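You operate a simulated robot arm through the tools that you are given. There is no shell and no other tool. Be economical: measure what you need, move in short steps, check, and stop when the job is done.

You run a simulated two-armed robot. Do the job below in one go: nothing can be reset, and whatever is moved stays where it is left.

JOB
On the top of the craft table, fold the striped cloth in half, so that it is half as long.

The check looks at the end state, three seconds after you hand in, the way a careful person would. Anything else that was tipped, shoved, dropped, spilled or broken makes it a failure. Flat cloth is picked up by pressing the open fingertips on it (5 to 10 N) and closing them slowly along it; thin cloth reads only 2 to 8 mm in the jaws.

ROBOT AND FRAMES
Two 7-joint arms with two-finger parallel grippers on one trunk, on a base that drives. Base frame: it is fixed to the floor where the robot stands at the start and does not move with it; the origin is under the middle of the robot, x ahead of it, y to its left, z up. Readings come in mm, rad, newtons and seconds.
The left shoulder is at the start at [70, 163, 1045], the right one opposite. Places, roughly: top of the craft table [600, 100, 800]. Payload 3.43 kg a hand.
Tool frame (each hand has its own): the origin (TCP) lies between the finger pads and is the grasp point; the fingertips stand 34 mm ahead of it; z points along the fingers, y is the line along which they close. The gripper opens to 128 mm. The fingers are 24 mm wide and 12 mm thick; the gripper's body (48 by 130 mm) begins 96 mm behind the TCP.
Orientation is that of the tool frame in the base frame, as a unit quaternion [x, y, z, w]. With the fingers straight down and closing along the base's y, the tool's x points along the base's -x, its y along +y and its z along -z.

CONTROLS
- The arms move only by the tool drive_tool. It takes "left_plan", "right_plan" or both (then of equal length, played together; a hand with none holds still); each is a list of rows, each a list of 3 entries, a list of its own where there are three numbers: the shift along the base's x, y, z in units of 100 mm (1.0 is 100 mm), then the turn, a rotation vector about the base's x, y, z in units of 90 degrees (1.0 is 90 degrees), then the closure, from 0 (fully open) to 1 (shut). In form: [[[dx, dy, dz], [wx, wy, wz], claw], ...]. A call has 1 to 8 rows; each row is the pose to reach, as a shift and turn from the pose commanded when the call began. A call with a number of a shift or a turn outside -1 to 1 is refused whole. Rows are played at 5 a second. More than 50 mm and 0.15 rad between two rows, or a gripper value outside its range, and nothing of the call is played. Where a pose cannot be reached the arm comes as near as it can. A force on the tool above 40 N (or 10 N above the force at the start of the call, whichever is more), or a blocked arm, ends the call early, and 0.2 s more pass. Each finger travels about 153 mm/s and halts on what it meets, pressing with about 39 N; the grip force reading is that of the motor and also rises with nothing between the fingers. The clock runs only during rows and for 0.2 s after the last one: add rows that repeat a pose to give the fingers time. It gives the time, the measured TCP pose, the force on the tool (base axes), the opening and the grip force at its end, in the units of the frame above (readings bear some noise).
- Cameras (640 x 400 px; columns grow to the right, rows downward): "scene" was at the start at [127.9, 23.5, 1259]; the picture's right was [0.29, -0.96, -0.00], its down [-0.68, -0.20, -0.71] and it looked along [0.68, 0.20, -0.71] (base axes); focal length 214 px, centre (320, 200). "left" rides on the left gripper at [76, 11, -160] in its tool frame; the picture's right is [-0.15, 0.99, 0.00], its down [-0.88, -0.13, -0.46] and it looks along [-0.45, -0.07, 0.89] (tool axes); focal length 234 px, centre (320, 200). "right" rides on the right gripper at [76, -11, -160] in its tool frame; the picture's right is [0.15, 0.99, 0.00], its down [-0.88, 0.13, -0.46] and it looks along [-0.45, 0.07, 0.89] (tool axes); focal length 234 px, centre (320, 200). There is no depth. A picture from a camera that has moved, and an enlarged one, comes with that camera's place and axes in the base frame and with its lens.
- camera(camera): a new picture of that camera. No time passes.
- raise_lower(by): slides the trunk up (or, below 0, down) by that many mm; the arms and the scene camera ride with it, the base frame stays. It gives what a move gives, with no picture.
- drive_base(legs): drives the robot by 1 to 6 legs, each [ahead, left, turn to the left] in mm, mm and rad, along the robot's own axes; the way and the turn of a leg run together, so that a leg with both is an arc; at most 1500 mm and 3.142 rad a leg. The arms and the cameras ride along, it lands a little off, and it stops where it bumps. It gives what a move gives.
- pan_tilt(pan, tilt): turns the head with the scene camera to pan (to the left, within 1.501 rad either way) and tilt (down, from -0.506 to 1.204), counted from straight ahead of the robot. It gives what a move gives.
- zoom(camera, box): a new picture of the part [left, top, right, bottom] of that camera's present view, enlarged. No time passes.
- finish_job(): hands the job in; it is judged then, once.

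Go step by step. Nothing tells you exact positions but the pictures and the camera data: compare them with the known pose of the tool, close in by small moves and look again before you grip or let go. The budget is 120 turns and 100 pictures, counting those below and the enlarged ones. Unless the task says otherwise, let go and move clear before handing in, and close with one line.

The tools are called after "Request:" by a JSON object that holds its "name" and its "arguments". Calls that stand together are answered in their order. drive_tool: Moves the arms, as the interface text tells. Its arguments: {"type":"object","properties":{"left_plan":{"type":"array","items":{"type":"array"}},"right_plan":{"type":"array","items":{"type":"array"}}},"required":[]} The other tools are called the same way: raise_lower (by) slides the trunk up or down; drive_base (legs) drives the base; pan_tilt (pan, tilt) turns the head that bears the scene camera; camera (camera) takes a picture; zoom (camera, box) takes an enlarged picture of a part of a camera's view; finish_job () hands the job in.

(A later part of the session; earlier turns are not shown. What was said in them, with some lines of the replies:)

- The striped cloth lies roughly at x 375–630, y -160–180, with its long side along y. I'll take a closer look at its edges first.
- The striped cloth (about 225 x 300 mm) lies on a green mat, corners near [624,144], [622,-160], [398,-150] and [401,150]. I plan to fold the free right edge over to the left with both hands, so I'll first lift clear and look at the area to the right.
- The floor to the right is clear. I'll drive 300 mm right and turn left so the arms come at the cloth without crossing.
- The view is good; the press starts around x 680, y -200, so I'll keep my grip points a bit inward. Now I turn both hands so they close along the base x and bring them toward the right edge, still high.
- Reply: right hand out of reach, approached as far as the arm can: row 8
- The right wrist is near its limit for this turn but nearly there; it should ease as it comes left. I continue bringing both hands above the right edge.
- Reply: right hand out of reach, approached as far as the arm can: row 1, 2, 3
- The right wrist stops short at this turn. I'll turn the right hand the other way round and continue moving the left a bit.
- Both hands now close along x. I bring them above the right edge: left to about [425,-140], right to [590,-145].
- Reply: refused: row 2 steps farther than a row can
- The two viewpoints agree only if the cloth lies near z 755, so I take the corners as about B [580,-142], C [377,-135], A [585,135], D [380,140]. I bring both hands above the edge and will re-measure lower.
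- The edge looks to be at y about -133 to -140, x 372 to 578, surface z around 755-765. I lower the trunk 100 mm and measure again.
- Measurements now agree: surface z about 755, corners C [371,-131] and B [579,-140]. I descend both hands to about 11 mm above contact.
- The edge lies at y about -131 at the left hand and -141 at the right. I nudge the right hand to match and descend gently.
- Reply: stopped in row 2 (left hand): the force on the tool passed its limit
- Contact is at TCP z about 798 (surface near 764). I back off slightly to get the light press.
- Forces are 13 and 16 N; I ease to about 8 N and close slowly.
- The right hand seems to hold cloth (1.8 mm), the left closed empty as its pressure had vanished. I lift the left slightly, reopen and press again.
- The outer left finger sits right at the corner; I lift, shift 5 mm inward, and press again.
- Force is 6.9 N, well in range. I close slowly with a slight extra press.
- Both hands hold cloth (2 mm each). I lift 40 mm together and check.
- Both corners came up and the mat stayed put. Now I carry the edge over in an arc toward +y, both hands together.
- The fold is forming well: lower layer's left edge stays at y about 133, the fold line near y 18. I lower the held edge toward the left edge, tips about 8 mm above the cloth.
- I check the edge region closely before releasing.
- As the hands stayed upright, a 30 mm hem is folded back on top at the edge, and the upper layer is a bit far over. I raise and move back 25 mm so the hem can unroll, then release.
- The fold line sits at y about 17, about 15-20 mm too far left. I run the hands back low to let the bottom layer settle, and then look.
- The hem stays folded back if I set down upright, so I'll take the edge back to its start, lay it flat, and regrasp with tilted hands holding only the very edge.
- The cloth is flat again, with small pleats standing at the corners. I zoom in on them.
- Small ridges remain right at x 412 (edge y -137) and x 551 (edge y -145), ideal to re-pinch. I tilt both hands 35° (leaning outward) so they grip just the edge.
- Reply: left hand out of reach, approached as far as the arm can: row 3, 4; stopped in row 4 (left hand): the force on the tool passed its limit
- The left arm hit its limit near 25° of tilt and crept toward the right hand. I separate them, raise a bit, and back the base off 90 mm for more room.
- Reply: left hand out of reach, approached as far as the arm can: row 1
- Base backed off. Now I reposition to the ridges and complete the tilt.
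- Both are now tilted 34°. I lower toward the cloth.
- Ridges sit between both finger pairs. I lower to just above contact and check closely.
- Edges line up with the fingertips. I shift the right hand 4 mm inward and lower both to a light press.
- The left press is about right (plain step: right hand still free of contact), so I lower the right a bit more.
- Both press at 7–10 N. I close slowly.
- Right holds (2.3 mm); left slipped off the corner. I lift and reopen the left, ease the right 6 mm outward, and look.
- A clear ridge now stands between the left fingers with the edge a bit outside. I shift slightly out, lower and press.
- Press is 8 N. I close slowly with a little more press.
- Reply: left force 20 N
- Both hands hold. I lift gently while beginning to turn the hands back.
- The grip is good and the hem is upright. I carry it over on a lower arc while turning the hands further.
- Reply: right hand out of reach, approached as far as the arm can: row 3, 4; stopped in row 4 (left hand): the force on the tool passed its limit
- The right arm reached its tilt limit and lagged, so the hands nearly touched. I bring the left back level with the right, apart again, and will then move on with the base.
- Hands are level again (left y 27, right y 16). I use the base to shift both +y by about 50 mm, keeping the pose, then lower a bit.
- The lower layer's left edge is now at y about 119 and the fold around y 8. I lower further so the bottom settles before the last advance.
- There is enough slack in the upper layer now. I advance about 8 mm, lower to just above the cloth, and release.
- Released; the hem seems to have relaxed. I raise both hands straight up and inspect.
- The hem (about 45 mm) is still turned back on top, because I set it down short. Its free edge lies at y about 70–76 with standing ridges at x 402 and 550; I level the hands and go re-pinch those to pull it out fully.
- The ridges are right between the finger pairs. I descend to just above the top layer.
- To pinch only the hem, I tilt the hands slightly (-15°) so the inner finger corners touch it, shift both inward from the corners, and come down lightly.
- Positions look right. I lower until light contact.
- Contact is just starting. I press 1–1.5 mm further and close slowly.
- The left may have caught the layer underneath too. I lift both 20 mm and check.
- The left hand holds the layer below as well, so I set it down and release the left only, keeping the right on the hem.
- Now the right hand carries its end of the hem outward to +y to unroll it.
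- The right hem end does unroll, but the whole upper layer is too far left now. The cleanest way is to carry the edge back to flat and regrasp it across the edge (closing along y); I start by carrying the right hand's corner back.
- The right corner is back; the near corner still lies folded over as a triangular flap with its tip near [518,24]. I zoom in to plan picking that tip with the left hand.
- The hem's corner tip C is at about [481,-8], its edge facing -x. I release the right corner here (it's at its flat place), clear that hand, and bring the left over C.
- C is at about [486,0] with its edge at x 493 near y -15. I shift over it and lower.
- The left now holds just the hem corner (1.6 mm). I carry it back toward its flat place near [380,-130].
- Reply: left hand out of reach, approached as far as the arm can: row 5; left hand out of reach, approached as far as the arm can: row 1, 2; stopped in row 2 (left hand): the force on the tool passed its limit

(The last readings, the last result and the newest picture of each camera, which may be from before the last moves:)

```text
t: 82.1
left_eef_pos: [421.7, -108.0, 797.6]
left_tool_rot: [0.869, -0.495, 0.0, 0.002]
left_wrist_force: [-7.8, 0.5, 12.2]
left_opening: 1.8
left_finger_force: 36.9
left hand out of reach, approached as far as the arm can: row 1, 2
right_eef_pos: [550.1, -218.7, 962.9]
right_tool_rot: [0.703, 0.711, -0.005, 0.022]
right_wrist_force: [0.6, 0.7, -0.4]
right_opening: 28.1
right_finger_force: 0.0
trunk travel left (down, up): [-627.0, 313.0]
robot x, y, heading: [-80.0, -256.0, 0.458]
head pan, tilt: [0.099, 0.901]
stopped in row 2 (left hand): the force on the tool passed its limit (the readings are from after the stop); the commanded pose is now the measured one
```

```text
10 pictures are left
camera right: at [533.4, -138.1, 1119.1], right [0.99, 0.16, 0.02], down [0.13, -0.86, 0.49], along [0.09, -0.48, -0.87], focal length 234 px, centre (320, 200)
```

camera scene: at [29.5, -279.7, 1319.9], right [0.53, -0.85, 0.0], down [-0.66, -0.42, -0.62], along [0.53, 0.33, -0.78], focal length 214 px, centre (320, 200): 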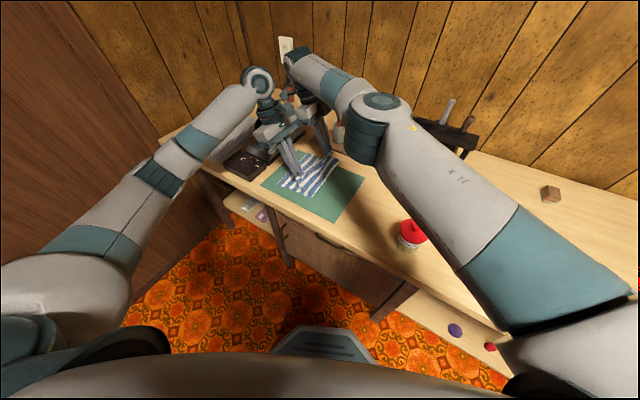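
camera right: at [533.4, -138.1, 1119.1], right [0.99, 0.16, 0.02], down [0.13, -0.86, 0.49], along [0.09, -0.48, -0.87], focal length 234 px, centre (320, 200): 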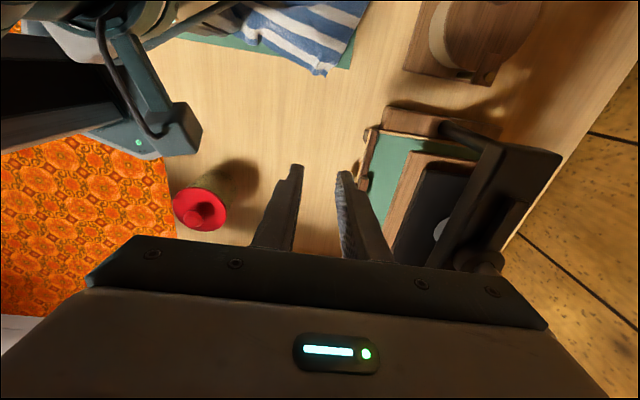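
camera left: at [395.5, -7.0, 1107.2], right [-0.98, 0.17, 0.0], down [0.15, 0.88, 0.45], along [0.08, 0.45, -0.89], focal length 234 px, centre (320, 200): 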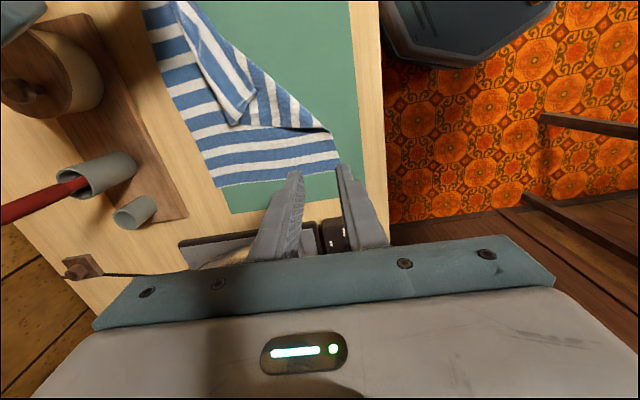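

The extra wrist turn ran into a limit. I lift, turn back, and continue to the target.

Request:
{"name": "drive_tool", "arguments": {"left_plan": [[[0, 0, 0.2], [0, 0, -0.08], 1.0], [[-0.1, -0.04, 0.25], [0, 0, -0.16], 1.0], [[-0.2, -0.09, 0.25], [0, 0, -0.25], 1.0], [[-0.3, -0.14, 0.25], [0, 0, -0.33], 1.0], [[-0.38, -0.2, 0.2], [0, 0, -0.38], 1.0], [[-0.42, -0.24, 0.08], [0, 0, -0.38], 1.0]]}}

```text
t: 83.5
left_eef_pos: [381.0, -133.4, 805.3]
left_tool_rot: [-0.685, 0.728, 0.0, -0.001]
left_wrist_force: [0.2, 0.4, -0.3]
left_opening: 1.7
left_finger_force: 35.8
right_eef_pos: [549.3, -218.6, 961.6]
right_tool_rot: [0.704, 0.71, -0.005, 0.022]
right_wrist_force: [0.2, 1.0, -0.3]
right_opening: 28.2
right_finger_force: 0.1
trunk travel left (down, up): [-627.0, 313.0]
robot x, y, heading: [-76.6, -256.4, 0.459]
head pan, tilt: [0.099, 0.901]
```

Corner is back near its place. I release, lift away, and turn both hands to close along y.

Request:
{"name": "drive_tool", "arguments": {"left_plan": [[[0, 0, -0.05], [0, 0, 0], 1.0], [[0, 0, -0.05], [0, 0, 0], 0.9], [[0, 0, -0.05], [0, 0, 0], 0.78], [[0, 0, 0.2], [0, 0, 0], 0.78], [[0, 0, 0.6], [0, 0, 0], 0.78], [[0, 0, 1.0], [0, 0, 0], 0.78]]}}

Request:
{"name": "drive_tool", "arguments": {"left_plan": [[[0, 0, 0], [0, 0, -0.09], 0.78], [[0, 0, 0], [0, 0, -0.18], 0.78], [[0, 0, 0], [0, 0, -0.27], 0.78], [[0, 0, 0], [0, 0, -0.36], 0.78], [[0, 0, 0], [0, 0, -0.45], 0.78], [[0, 0, 0], [0, 0, -0.54], 0.78]], "right_plan": [[[0, 0, 0], [0, 0, 0.09], 0.78], [[0, 0, 0], [0, 0, 0.18], 0.78], [[0, 0, 0], [0, 0, 0.27], 0.78], [[0, 0, 0], [0, 0, 0.36], 0.78], [[0, 0, 0], [0, 0, 0.45], 0.78], [[0, 0, 0], [0, 0, 0.54], 0.78]]}}

Request:
{"name": "drive_tool", "arguments": {"left_plan": [[[0, 0, 0], [0, 0, -0.09], 0.78], [[0, 0, 0], [0, 0, -0.18], 0.78], [[0, 0, 0], [0, 0, -0.27], 0.78], [[0, 0, 0], [0, 0, -0.36], 0.78], [[0, 0, 0], [0, 0, -0.45], 0.78]], "right_plan": [[[0, 0, 0], [0, 0, 0.09], 0.78], [[0, 0, 0], [0, 0, 0.18], 0.78], [[0, 0, 0], [0, 0, 0.27], 0.78], [[0, 0, 0], [0, 0, 0.36], 0.78], [[0, 0, 0], [0, 0, 0.45], 0.78]]}}

Request:
{"name": "camera", "arguments": {"camera": "left"}}

```text
t: 84.9
left_eef_pos: [378.6, -134.5, 905.8]
left_tool_rot: [-0.685, 0.728, -0.001, -0.002]
left_wrist_force: [-0.3, -0.2, 0.0]
left_opening: 28.1
left_finger_force: 0.0
right_eef_pos: [550.2, -219.4, 962.8]
right_tool_rot: [0.703, 0.711, -0.007, 0.022]
right_wrist_force: [1.1, -0.5, -0.2]
right_opening: 28.3
right_finger_force: 0.1
trunk travel left (down, up): [-627.0, 313.0]
robot x, y, heading: [-77.9, -253.9, 0.459]
head pan, tilt: [0.099, 0.901]
```

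```text
t: 86.3
left_eef_pos: [381.0, -131.1, 906.4]
left_tool_rot: [-0.325, 0.946, 0.001, -0.003]
left_wrist_force: [0.1, -0.2, -0.8]
left_opening: 28.3
left_finger_force: 0.1
right_eef_pos: [549.8, -217.6, 961.9]
right_tool_rot: [0.346, 0.938, 0.005, 0.022]
right_wrist_force: [-0.2, 0.5, 0.5]
right_opening: 28.3
right_finger_force: 0.0
trunk travel left (down, up): [-627.0, 313.0]
robot x, y, heading: [-79.3, -253.4, 0.46]
head pan, tilt: [0.099, 0.901]
```

```text
t: 87.5
left_eef_pos: [380.3, -131.7, 905.3]
left_tool_rot: [0.023, 1.0, 0.001, -0.003]
left_wrist_force: [0.5, 0.2, 0.7]
left_opening: 27.9
left_finger_force: 0.1
right_eef_pos: [550.2, -218.1, 962.5]
right_tool_rot: [0.001, 1.0, 0.011, 0.02]
right_wrist_force: [-0.4, -0.5, 0.3]
right_opening: 28.2
right_finger_force: 0.0
trunk travel left (down, up): [-627.0, 313.0]
robot x, y, heading: [-79.2, -254.3, 0.454]
head pan, tilt: [0.099, 0.901]
```

```text
9 pictures are left
camera left: at [306.0, -118.3, 1066.2], right [0.19, 0.98, 0.0], down [0.88, -0.17, 0.45], along [0.44, -0.09, -0.89], focal length 234 px, centre (320, 200)
```

left: 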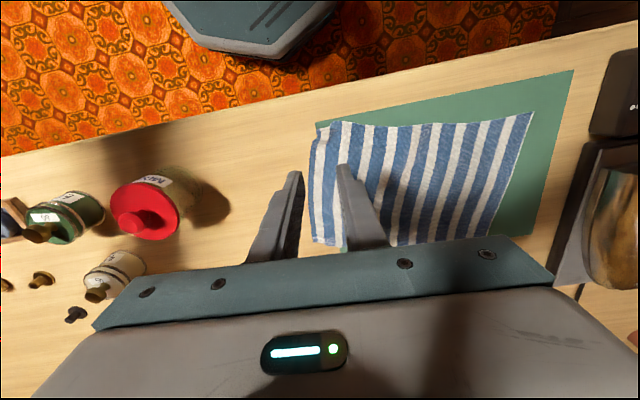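

The cloth is flat again and this view shows it well. I zoom in to measure edges.

Request:
{"name": "zoom", "arguments": {"camera": "left", "box": [290, 90, 560, 259]}}

```text
2.37 times, centred on (425, 174) of left
camera zoom: at [306.0, -118.3, 1066.2], right [0.19, 0.98, 0.0], down [0.88, -0.17, 0.45], along [0.44, -0.09, -0.89], focal length 554 px, centre (72, 260)
```

zoom: 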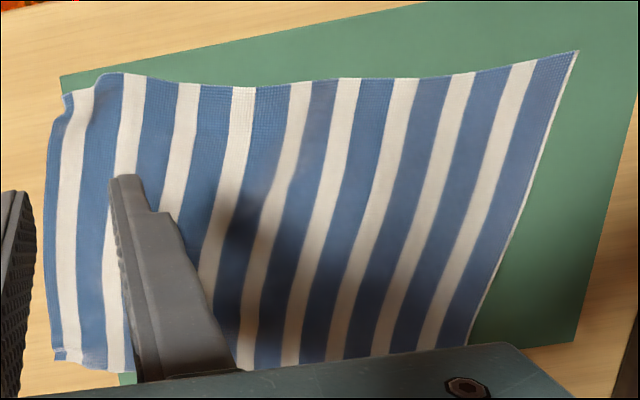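

The cloth is slightly rotated: C [358,-132], B about [535,-173], D [385,128], A about [570,95], so folding means moving the edge by about (+30,+263). I position both hands at the edge, closing along y: left at [380,-138], right at [520,-167].

Request:
{"name": "drive_tool", "arguments": {"left_plan": [[[0, -0.03, -0.2], [0, 0, -0.04], 0.78], [[0, -0.06, -0.5], [0, 0, -0.08], 0.78], [[0, -0.06, -0.8], [0, 0, -0.08], 0.78], [[0, -0.06, -0.95], [0, 0, -0.08], 0.78]], "right_plan": [[[-0.1, 0.17, -0.3], [0, 0, -0.04], 0.78], [[-0.2, 0.34, -0.6], [0, 0, -0.08], 0.78], [[-0.3, 0.51, -0.8], [0, 0, -0.08], 0.78], [[-0.3, 0.51, -1.0], [0, 0, -0.08], 0.78]]}}

Request:
{"name": "drive_tool", "arguments": {"right_plan": [[[0, 0, -0.3], [0, 0, 0], 0.78], [[0, 0, -0.48], [0, 0, 0], 0.78]]}}

Request:
{"name": "camera", "arguments": {"camera": "left"}}

```text
t: 88.5
left_eef_pos: [381.2, -138.0, 811.8]
left_tool_rot: [0.085, 0.996, 0.001, -0.003]
left_wrist_force: [-0.5, -0.3, 0.1]
left_opening: 28.0
left_finger_force: 0.0
right_eef_pos: [520.5, -166.5, 861.5]
right_tool_rot: [0.065, 0.998, 0.011, 0.02]
right_wrist_force: [0.4, 0.5, 0.3]
right_opening: 28.4
right_finger_force: 0.1
trunk travel left (down, up): [-627.0, 313.0]
robot x, y, heading: [-79.9, -252.0, 0.459]
head pan, tilt: [0.099, 0.901]
```

```text
t: 89.1
left_eef_pos: [380.1, -138.0, 812.8]
left_tool_rot: [0.084, 0.996, 0.001, -0.003]
left_wrist_force: [-0.2, 0.6, 0.6]
left_opening: 28.0
left_finger_force: 0.1
right_eef_pos: [520.7, -168.6, 814.1]
right_tool_rot: [0.065, 0.998, 0.01, 0.02]
right_wrist_force: [0.0, 0.5, -0.4]
right_opening: 28.4
right_finger_force: 0.1
trunk travel left (down, up): [-627.0, 313.0]
robot x, y, heading: [-76.5, -257.1, 0.456]
head pan, tilt: [0.099, 0.901]
```

```text
7 pictures are left
camera left: at [308.5, -114.4, 973.5], right [0.31, 0.95, 0.0], down [0.85, -0.28, 0.45], along [0.43, -0.14, -0.89], focal length 234 px, centre (320, 200)
```

left: 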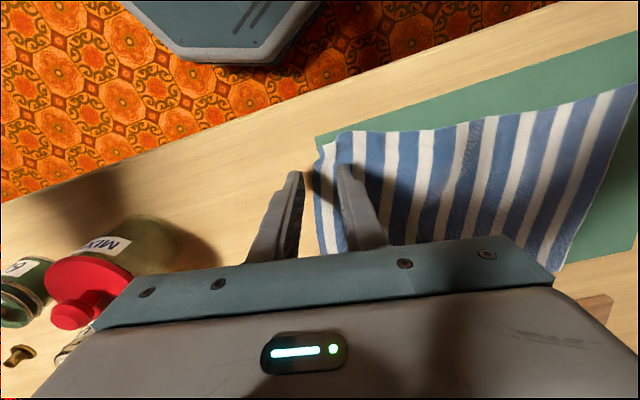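

The edge lies between the left fingers, just inside the outer one, as wanted. I lower both to contact.

Request:
{"name": "drive_tool", "arguments": {"left_plan": [[[0, 0, -0.08], [0, 0, 0], 0.78], [[0, 0, -0.11], [0, 0, 0], 0.78], [[0, 0, -0.13], [0, 0, 0], 0.78]], "right_plan": [[[0, 0, -0.09], [0, 0, 0], 0.78], [[0, 0, -0.12], [0, 0, 0], 0.78], [[0, 0, -0.145], [0, 0, 0], 0.78]]}}

```text
t: 89.9
left_eef_pos: [380.0, -138.7, 798.8]
left_tool_rot: [0.085, 0.996, 0.001, -0.002]
left_wrist_force: [-1.0, 1.7, 2.1]
left_opening: 28.1
left_finger_force: 0.1
right_eef_pos: [520.6, -168.7, 799.9]
right_tool_rot: [0.065, 0.998, 0.01, 0.021]
right_wrist_force: [0.8, 1.0, 0.9]
right_opening: 28.2
right_finger_force: 0.1
trunk travel left (down, up): [-627.0, 313.0]
robot x, y, heading: [-77.2, -260.4, 0.459]
head pan, tilt: [0.099, 0.901]
```

Request:
{"name": "drive_tool", "arguments": {"left_plan": [[[0, 0, -0.01], [0, 0, 0], 0.78], [[0, 0, -0.015], [0, 0, 0], 0.78], [[0, 0, -0.015], [0, 0, 0], 0.78]], "right_plan": [[[0, 0, -0.01], [0, 0, 0], 0.78], [[0, 0, -0.02], [0, 0, 0], 0.78], [[0, 0, -0.025], [0, 0, 0], 0.78]]}}

```text
t: 90.7
left_eef_pos: [380.0, -138.3, 799.1]
left_tool_rot: [0.085, 0.996, 0.001, -0.001]
left_wrist_force: [0.2, 2.4, 20.4]
left_opening: 29.5
left_finger_force: 1.3
right_eef_pos: [519.4, -168.2, 798.2]
right_tool_rot: [0.065, 0.998, 0.01, 0.021]
right_wrist_force: [-0.7, 0.5, -0.3]
right_opening: 28.1
right_finger_force: 0.1
trunk travel left (down, up): [-627.0, 313.0]
robot x, y, heading: [-78.3, -254.6, 0.46]
head pan, tilt: [0.099, 0.901]
```

Request:
{"name": "drive_tool", "arguments": {"left_plan": [[[0, 0, 0.01], [0, 0, 0], 0.78], [[0, 0, 0.01], [0, 0, 0], 0.78], [[0, 0, 0.01], [0, 0, 0], 0.78]], "right_plan": [[[0, 0, -0.01], [0, 0, 0], 0.78], [[0, 0, -0.015], [0, 0, 0], 0.78], [[0, 0, -0.02], [0, 0, 0], 0.78]]}}

```text
t: 91.5
left_eef_pos: [380.4, -138.3, 797.3]
left_tool_rot: [0.085, 0.996, 0.001, -0.001]
left_wrist_force: [3.0, 2.2, 18.7]
left_opening: 29.9
left_finger_force: 1.8
right_eef_pos: [519.7, -168.6, 795.9]
right_tool_rot: [0.065, 0.998, 0.01, 0.02]
right_wrist_force: [0.4, -0.6, -0.8]
right_opening: 28.2
right_finger_force: 0.0
trunk travel left (down, up): [-627.0, 313.0]
robot x, y, heading: [-82.1, -255.8, 0.459]
head pan, tilt: [0.099, 0.901]
```

Request:
{"name": "drive_tool", "arguments": {"left_plan": [[[0, 0, 0.015], [0, 0, 0], 0.78], [[0, 0, 0.015], [0, 0, 0], 0.78], [[0, 0, 0.015], [0, 0, 0], 0.78]], "right_plan": [[[0, 0, -0.01], [0, 0, 0], 0.78], [[0, 0, -0.02], [0, 0, 0], 0.78], [[0, 0, -0.025], [0, 0, 0], 0.78]]}}

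```text
t: 92.3
left_eef_pos: [379.2, -139.0, 798.4]
left_tool_rot: [0.085, 0.996, 0.001, -0.002]
left_wrist_force: [0.2, 0.8, 0.8]
left_opening: 28.8
left_finger_force: 0.2
right_eef_pos: [519.1, -166.8, 794.7]
right_tool_rot: [0.065, 0.998, 0.013, 0.021]
right_wrist_force: [-1.9, -1.1, 18.2]
right_opening: 27.9
right_finger_force: 0.0
trunk travel left (down, up): [-627.0, 313.0]
robot x, y, heading: [-80.0, -256.2, 0.459]
head pan, tilt: [0.099, 0.901]
```

Contact heights are known now; I set both to about 9 N and close slowly.

Request:
{"name": "drive_tool", "arguments": {"left_plan": [[[0, 0, -0.008], [0, 0, 0], 0.78], [[0, 0, -0.008], [0, 0, 0], 0.81], [[0, 0, -0.008], [0, 0, 0], 0.84], [[0, 0, -0.008], [0, 0, 0], 0.88], [[0, 0, -0.008], [0, 0, 0], 0.91], [[0, 0, -0.008], [0, 0, 0], 0.94], [[0, 0, -0.008], [0, 0, 0], 0.97], [[0, 0, -0.008], [0, 0, 0], 1.0]], "right_plan": [[[0, 0, 0.008], [0, 0, 0], 0.78], [[0, 0, 0.008], [0, 0, 0], 0.81], [[0, 0, 0.008], [0, 0, 0], 0.84], [[0, 0, 0.008], [0, 0, 0], 0.88], [[0, 0, 0.008], [0, 0, 0], 0.91], [[0, 0, 0.008], [0, 0, 0], 0.94], [[0, 0, 0.008], [0, 0, 0], 0.97], [[0, 0, 0.008], [0, 0, 0], 1.0]]}}

```text
t: 94.1
left_eef_pos: [380.0, -138.9, 799.5]
left_tool_rot: [0.084, 0.996, 0.001, -0.002]
left_wrist_force: [0.9, -1.5, -0.1]
left_opening: 1.9
left_finger_force: 36.1
right_eef_pos: [520.4, -167.3, 795.5]
right_tool_rot: [0.066, 0.998, 0.011, 0.02]
right_wrist_force: [0.1, -0.6, 21.4]
right_opening: 2.1
right_finger_force: 36.2
trunk travel left (down, up): [-627.0, 313.0]
robot x, y, heading: [-80.8, -255.6, 0.455]
head pan, tilt: [0.099, 0.901]
```

Both caught cloth (1.9 and 2.1 mm). I lift 40 mm and check with one picture.

Request:
{"name": "drive_tool", "arguments": {"left_plan": [[[0, 0.02, 0.1], [0, 0, 0], 1.0], [[0, 0.06, 0.2], [0, 0, 0], 1.0], [[0, 0.12, 0.3], [0, 0, 0], 1.0], [[0, 0.2, 0.4], [0, 0, 0], 1.0]], "right_plan": [[[0, 0.02, 0.1], [0, 0, 0], 1.0], [[0, 0.06, 0.2], [0, 0, 0], 1.0], [[0, 0.12, 0.3], [0, 0, 0], 1.0], [[0, 0.2, 0.4], [0, 0, 0], 1.0]]}}

Request:
{"name": "zoom", "arguments": {"camera": "left", "box": [220, 60, 620, 310]}}

```text
t: 95.1
left_eef_pos: [381.2, -117.3, 837.7]
left_tool_rot: [0.084, 0.996, 0.001, -0.003]
left_wrist_force: [0.4, 0.8, -0.2]
left_opening: 1.5
left_finger_force: 36.3
right_eef_pos: [520.6, -147.8, 832.7]
right_tool_rot: [0.065, 0.998, 0.01, 0.02]
right_wrist_force: [0.3, 0.4, 0.6]
right_opening: 1.8
right_finger_force: 36.5
trunk travel left (down, up): [-627.0, 313.0]
robot x, y, heading: [-77.9, -256.3, 0.461]
head pan, tilt: [0.099, 0.901]
```

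```text
1.60 times, centred on (420, 185) of left
camera zoom: at [308.9, -94.6, 998.6], right [0.31, 0.95, 0.0], down [0.85, -0.28, 0.45], along [0.43, -0.14, -0.89], focal length 375 px, centre (160, 224)
```

zoom: 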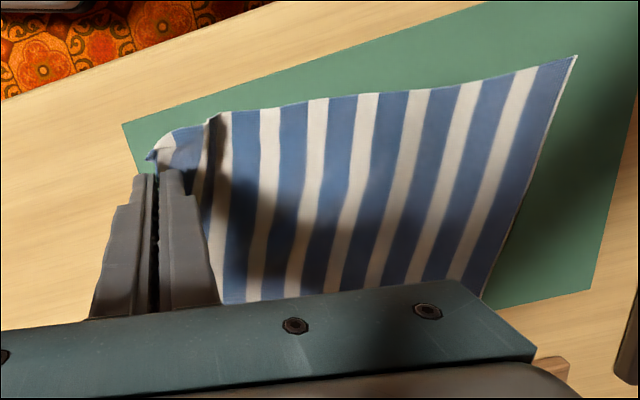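

Good grip on both. The left edge lies at D [390,127], A [565,92]; the needed travel is about +246 in y and +28 in x. I carry the edge over on an arc just inside taut.

Request:
{"name": "drive_tool", "arguments": {"left_plan": [[[0.02, 0.14, 0.15], [0, 0, 0], 1.0], [[0.04, 0.27, 0.28], [0, 0, 0], 1.0], [[0.06, 0.42, 0.4], [0, 0, 0], 1.0], [[0.08, 0.57, 0.5], [0, 0, 0], 1.0], [[0.1, 0.74, 0.56], [0, 0, 0], 1.0], [[0.12, 0.92, 0.6], [0, 0, 0], 1.0]], "right_plan": [[[0.02, 0.14, 0.15], [0, 0, 0], 1.0], [[0.04, 0.27, 0.28], [0, 0, 0], 1.0], [[0.06, 0.42, 0.4], [0, 0, 0], 1.0], [[0.08, 0.57, 0.5], [0, 0, 0], 1.0], [[0.1, 0.74, 0.56], [0, 0, 0], 1.0], [[0.12, 0.92, 0.6], [0, 0, 0], 1.0]]}}

Request:
{"name": "drive_tool", "arguments": {"left_plan": [[[0.02, 0.2, 0.0], [0, 0, 0], 1.0], [[0.045, 0.4, -0.02], [0, 0, 0], 1.0], [[0.065, 0.58, -0.1], [0, 0, 0], 1.0], [[0.085, 0.75, -0.2], [0, 0, 0], 1.0], [[0.105, 0.9, -0.35], [0, 0, 0], 1.0], [[0.115, 0.98, -0.42], [0, 0, 0], 1.0]], "right_plan": [[[0.02, 0.2, 0.0], [0, 0, 0], 1.0], [[0.045, 0.4, -0.02], [0, 0, 0], 1.0], [[0.065, 0.58, -0.1], [0, 0, 0], 1.0], [[0.085, 0.75, -0.2], [0, 0, 0], 1.0], [[0.105, 0.9, -0.35], [0, 0, 0], 1.0], [[0.115, 0.98, -0.42], [0, 0, 0], 1.0]]}}

Request:
{"name": "camera", "arguments": {"camera": "left"}}

```text
t: 96.5
left_eef_pos: [392.8, -25.4, 896.7]
left_tool_rot: [0.084, 0.996, 0.0, -0.003]
left_wrist_force: [-0.2, 0.7, 0.6]
left_opening: 1.6
left_finger_force: 36.6
right_eef_pos: [531.1, -54.0, 892.6]
right_tool_rot: [0.064, 0.998, 0.01, 0.02]
right_wrist_force: [-0.2, 0.4, -0.3]
right_opening: 1.5
right_finger_force: 36.7
trunk travel left (down, up): [-627.0, 313.0]
robot x, y, heading: [-80.1, -255.4, 0.46]
head pan, tilt: [0.099, 0.901]
```

```text
t: 97.9
left_eef_pos: [403.1, 71.8, 854.2]
left_tool_rot: [0.085, 0.996, 0.0, -0.002]
left_wrist_force: [0.2, -0.1, 0.2]
left_opening: 1.5
left_finger_force: 36.6
right_eef_pos: [543.9, 42.6, 851.5]
right_tool_rot: [0.065, 0.998, 0.011, 0.02]
right_wrist_force: [0.5, 0.1, 0.2]
right_opening: 1.9
right_finger_force: 36.5
trunk travel left (down, up): [-627.0, 313.0]
robot x, y, heading: [-74.7, -254.3, 0.458]
head pan, tilt: [0.099, 0.901]
```

```text
5 pictures are left
camera left: at [331.3, 95.7, 1015.7], right [0.31, 0.95, 0.0], down [0.85, -0.28, 0.45], along [0.43, -0.14, -0.89], focal length 234 px, centre (320, 200)
```

left: 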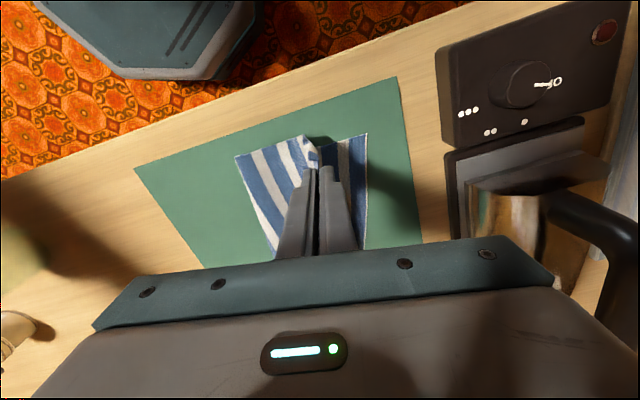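

The fold line is at y about -10 as wanted and the lower layer hasn't moved. I finish the advance and lower to about 10 mm above the cloth, then release slowly.

Request:
{"name": "drive_tool", "arguments": {"left_plan": [[[0.01, 0.12, -0.12], [0, 0, 0], 1.0], [[0.02, 0.24, -0.28], [0, 0, 0], 1.0], [[0.03, 0.33, -0.42], [0, 0, 0], 1.0], [[0.035, 0.37, -0.5], [0, 0, 0], 1.0], [[0.035, 0.37, -0.5], [0, 0, 0], 1.0]], "right_plan": [[[0.01, 0.12, -0.12], [0, 0, 0], 1.0], [[0.02, 0.24, -0.28], [0, 0, 0], 1.0], [[0.03, 0.33, -0.42], [0, 0, 0], 1.0], [[0.035, 0.37, -0.5], [0, 0, 0], 1.0], [[0.035, 0.37, -0.5], [0, 0, 0], 1.0]]}}

Request:
{"name": "camera", "arguments": {"camera": "left"}}

```text
t: 99.1
left_eef_pos: [407.3, 110.0, 804.3]
left_tool_rot: [0.084, 0.996, 0.001, -0.002]
left_wrist_force: [0.3, -0.1, 0.1]
left_opening: 1.7
left_finger_force: 36.8
right_eef_pos: [548.0, 79.4, 802.7]
right_tool_rot: [0.064, 0.998, 0.011, 0.021]
right_wrist_force: [0.1, 0.8, 0.4]
right_opening: 1.7
right_finger_force: 36.0
trunk travel left (down, up): [-627.0, 313.0]
robot x, y, heading: [-79.0, -252.2, 0.461]
head pan, tilt: [0.099, 0.901]
```

```text
4 pictures are left
camera left: at [335.5, 132.6, 966.1], right [0.31, 0.95, 0.0], down [0.85, -0.28, 0.45], along [0.43, -0.14, -0.89], focal length 234 px, centre (320, 200)
```

left: 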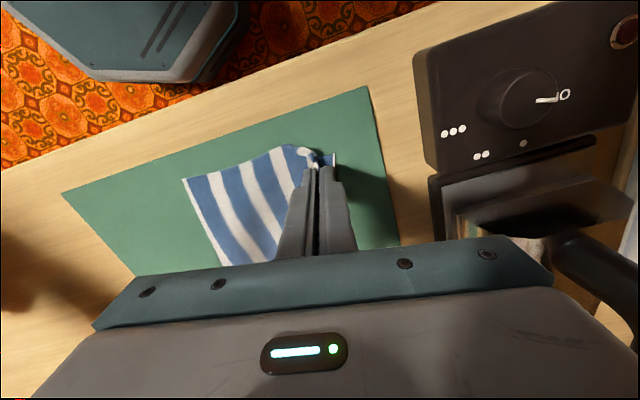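

Aligned nicely: fold at y about -6, both edges near y 127/95. I release with a small opening and lift straight up.

Request:
{"name": "drive_tool", "arguments": {"left_plan": [[[0, 0, -0.03], [0, 0, 0], 1.0], [[0, 0, -0.03], [0, 0, 0], 0.96], [[0, 0, -0.03], [0, 0, 0], 0.9], [[0, 0, -0.03], [0, 0, 0], 0.86], [[0, 0, 0.1], [0, 0, 0], 0.86], [[0, 0, 0.4], [0, 0, 0], 0.86], [[0, 0, 0.8], [0, 0, 0], 0.86], [[0, 0, 1.0], [0, 0, 0], 0.86]], "right_plan": [[[0, 0, -0.03], [0, 0, 0], 1.0], [[0, 0, -0.03], [0, 0, 0], 0.96], [[0, 0, -0.03], [0, 0, 0], 0.9], [[0, 0, -0.03], [0, 0, 0], 0.86], [[0, 0, 0.1], [0, 0, 0], 0.86], [[0, 0, 0.4], [0, 0, 0], 0.86], [[0, 0, 0.8], [0, 0, 0], 0.86], [[0, 0, 1.0], [0, 0, 0], 0.86]]}}

Request:
{"name": "zoom", "arguments": {"camera": "left", "box": [190, 90, 430, 240]}}

```text
t: 100.9
left_eef_pos: [405.7, 109.4, 906.5]
left_tool_rot: [0.085, 0.996, 0.001, -0.003]
left_wrist_force: [-0.2, -0.1, 0.3]
left_opening: 17.8
left_finger_force: 0.1
right_eef_pos: [545.6, 77.7, 903.0]
right_tool_rot: [0.065, 0.998, 0.01, 0.02]
right_wrist_force: [0.3, -1.2, -0.8]
right_opening: 18.2
right_finger_force: 0.0
trunk travel left (down, up): [-627.0, 313.0]
robot x, y, heading: [-78.6, -251.2, 0.459]
head pan, tilt: [0.099, 0.901]
```

```text
2.67 times, centred on (310, 165) of left
camera zoom: at [333.6, 132.9, 1067.5], right [0.31, 0.95, 0.0], down [0.85, -0.28, 0.45], along [0.43, -0.14, -0.89], focal length 624 px, centre (347, 293)
```

zoom: 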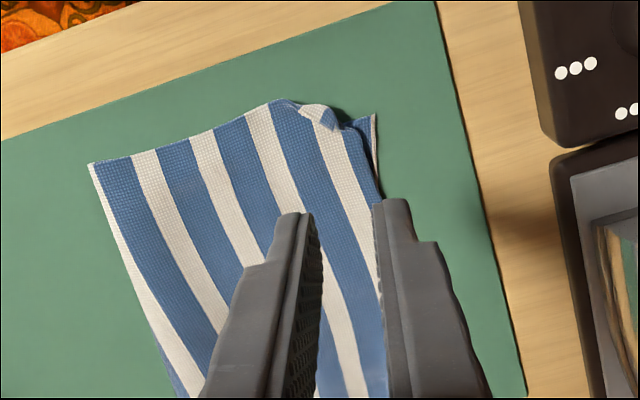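

Folded in half: fold at y about -10, layers aligned, only the near hem tip is slightly curled. I move the hands aside for a clear view.

Request:
{"name": "drive_tool", "arguments": {"left_plan": [[[-0.05, -0.3, 0.2], [0, 0, 0], 0.86], [[-0.1, -0.6, 0.4], [0, 0, 0], 0.86], [[-0.2, -0.9, 0.5], [0, 0, 0], 0.86]], "right_plan": [[[0, -0.3, 0.3], [0, 0, 0], 0.86], [[0, -0.6, 0.6], [0, 0, 0], 0.86], [[0, -1.0, 0.8], [0, 0, 0], 0.86]]}}

Request:
{"name": "drive_tool", "arguments": {"left_plan": [[[0, -0.4, 0.2], [0, 0, 0], 0.86], [[0, -0.7, 0.4], [0, 0, 0], 0.86]], "right_plan": [[[0, -0.4, 0.2], [0, 0, 0], 0.86], [[0, -0.8, 0.4], [0, 0, 0], 0.86]]}}

Request:
{"name": "zoom", "arguments": {"camera": "left", "box": [280, 60, 600, 260]}}

```text
t: 101.7
left_eef_pos: [387.7, 17.5, 955.2]
left_tool_rot: [0.084, 0.996, 0.002, -0.002]
left_wrist_force: [0.0, -0.6, -0.5]
left_opening: 17.6
left_finger_force: 0.0
right_eef_pos: [548.8, -22.7, 982.6]
right_tool_rot: [0.064, 0.998, 0.011, 0.02]
right_wrist_force: [-0.3, -0.3, -0.6]
right_opening: 18.0
right_finger_force: 0.0
trunk travel left (down, up): [-627.0, 313.0]
robot x, y, heading: [-79.5, -260.9, 0.459]
head pan, tilt: [0.099, 0.901]
```

```text
t: 102.3
left_eef_pos: [387.3, -52.8, 997.9]
left_tool_rot: [0.085, 0.996, 0.002, -0.003]
left_wrist_force: [-0.3, 0.2, 0.5]
left_opening: 18.2
left_finger_force: 0.2
right_eef_pos: [549.2, -102.0, 1021.6]
right_tool_rot: [0.065, 0.998, 0.01, 0.02]
right_wrist_force: [0.2, 0.1, 0.9]
right_opening: 17.8
right_finger_force: 0.0
trunk travel left (down, up): [-627.0, 313.0]
robot x, y, heading: [-78.9, -256.4, 0.456]
head pan, tilt: [0.099, 0.901]
```

```text
2.00 times, centred on (440, 160) of left
camera zoom: at [315.9, -30.8, 1157.8], right [0.31, 0.95, 0.0], down [0.85, -0.28, 0.45], along [0.43, -0.14, -0.89], focal length 468 px, centre (80, 280)
```

zoom: 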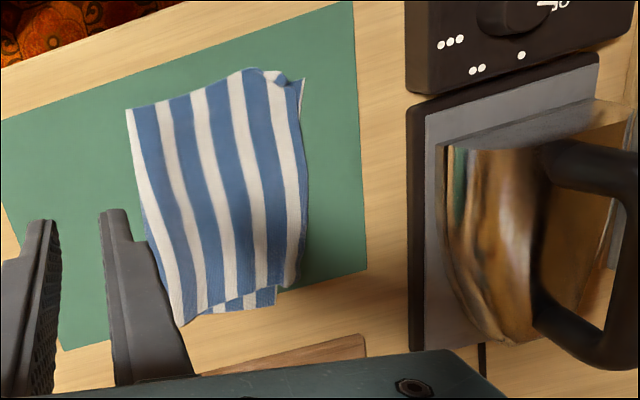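

The striped cloth lies folded in half, with its layers closely aligned. The mat and everything else are undisturbed and both hands are clear, so I hand in.

Request:
{"name": "finish_job", "arguments": {}}

```text
The job is handed in.
```

The striped cloth is folded in half on the craft table, so it is half as long. The edges line up to within about 10–15 mm, and one corner tip of the top layer is slightly curled. In the last pictures nothing else had moved.
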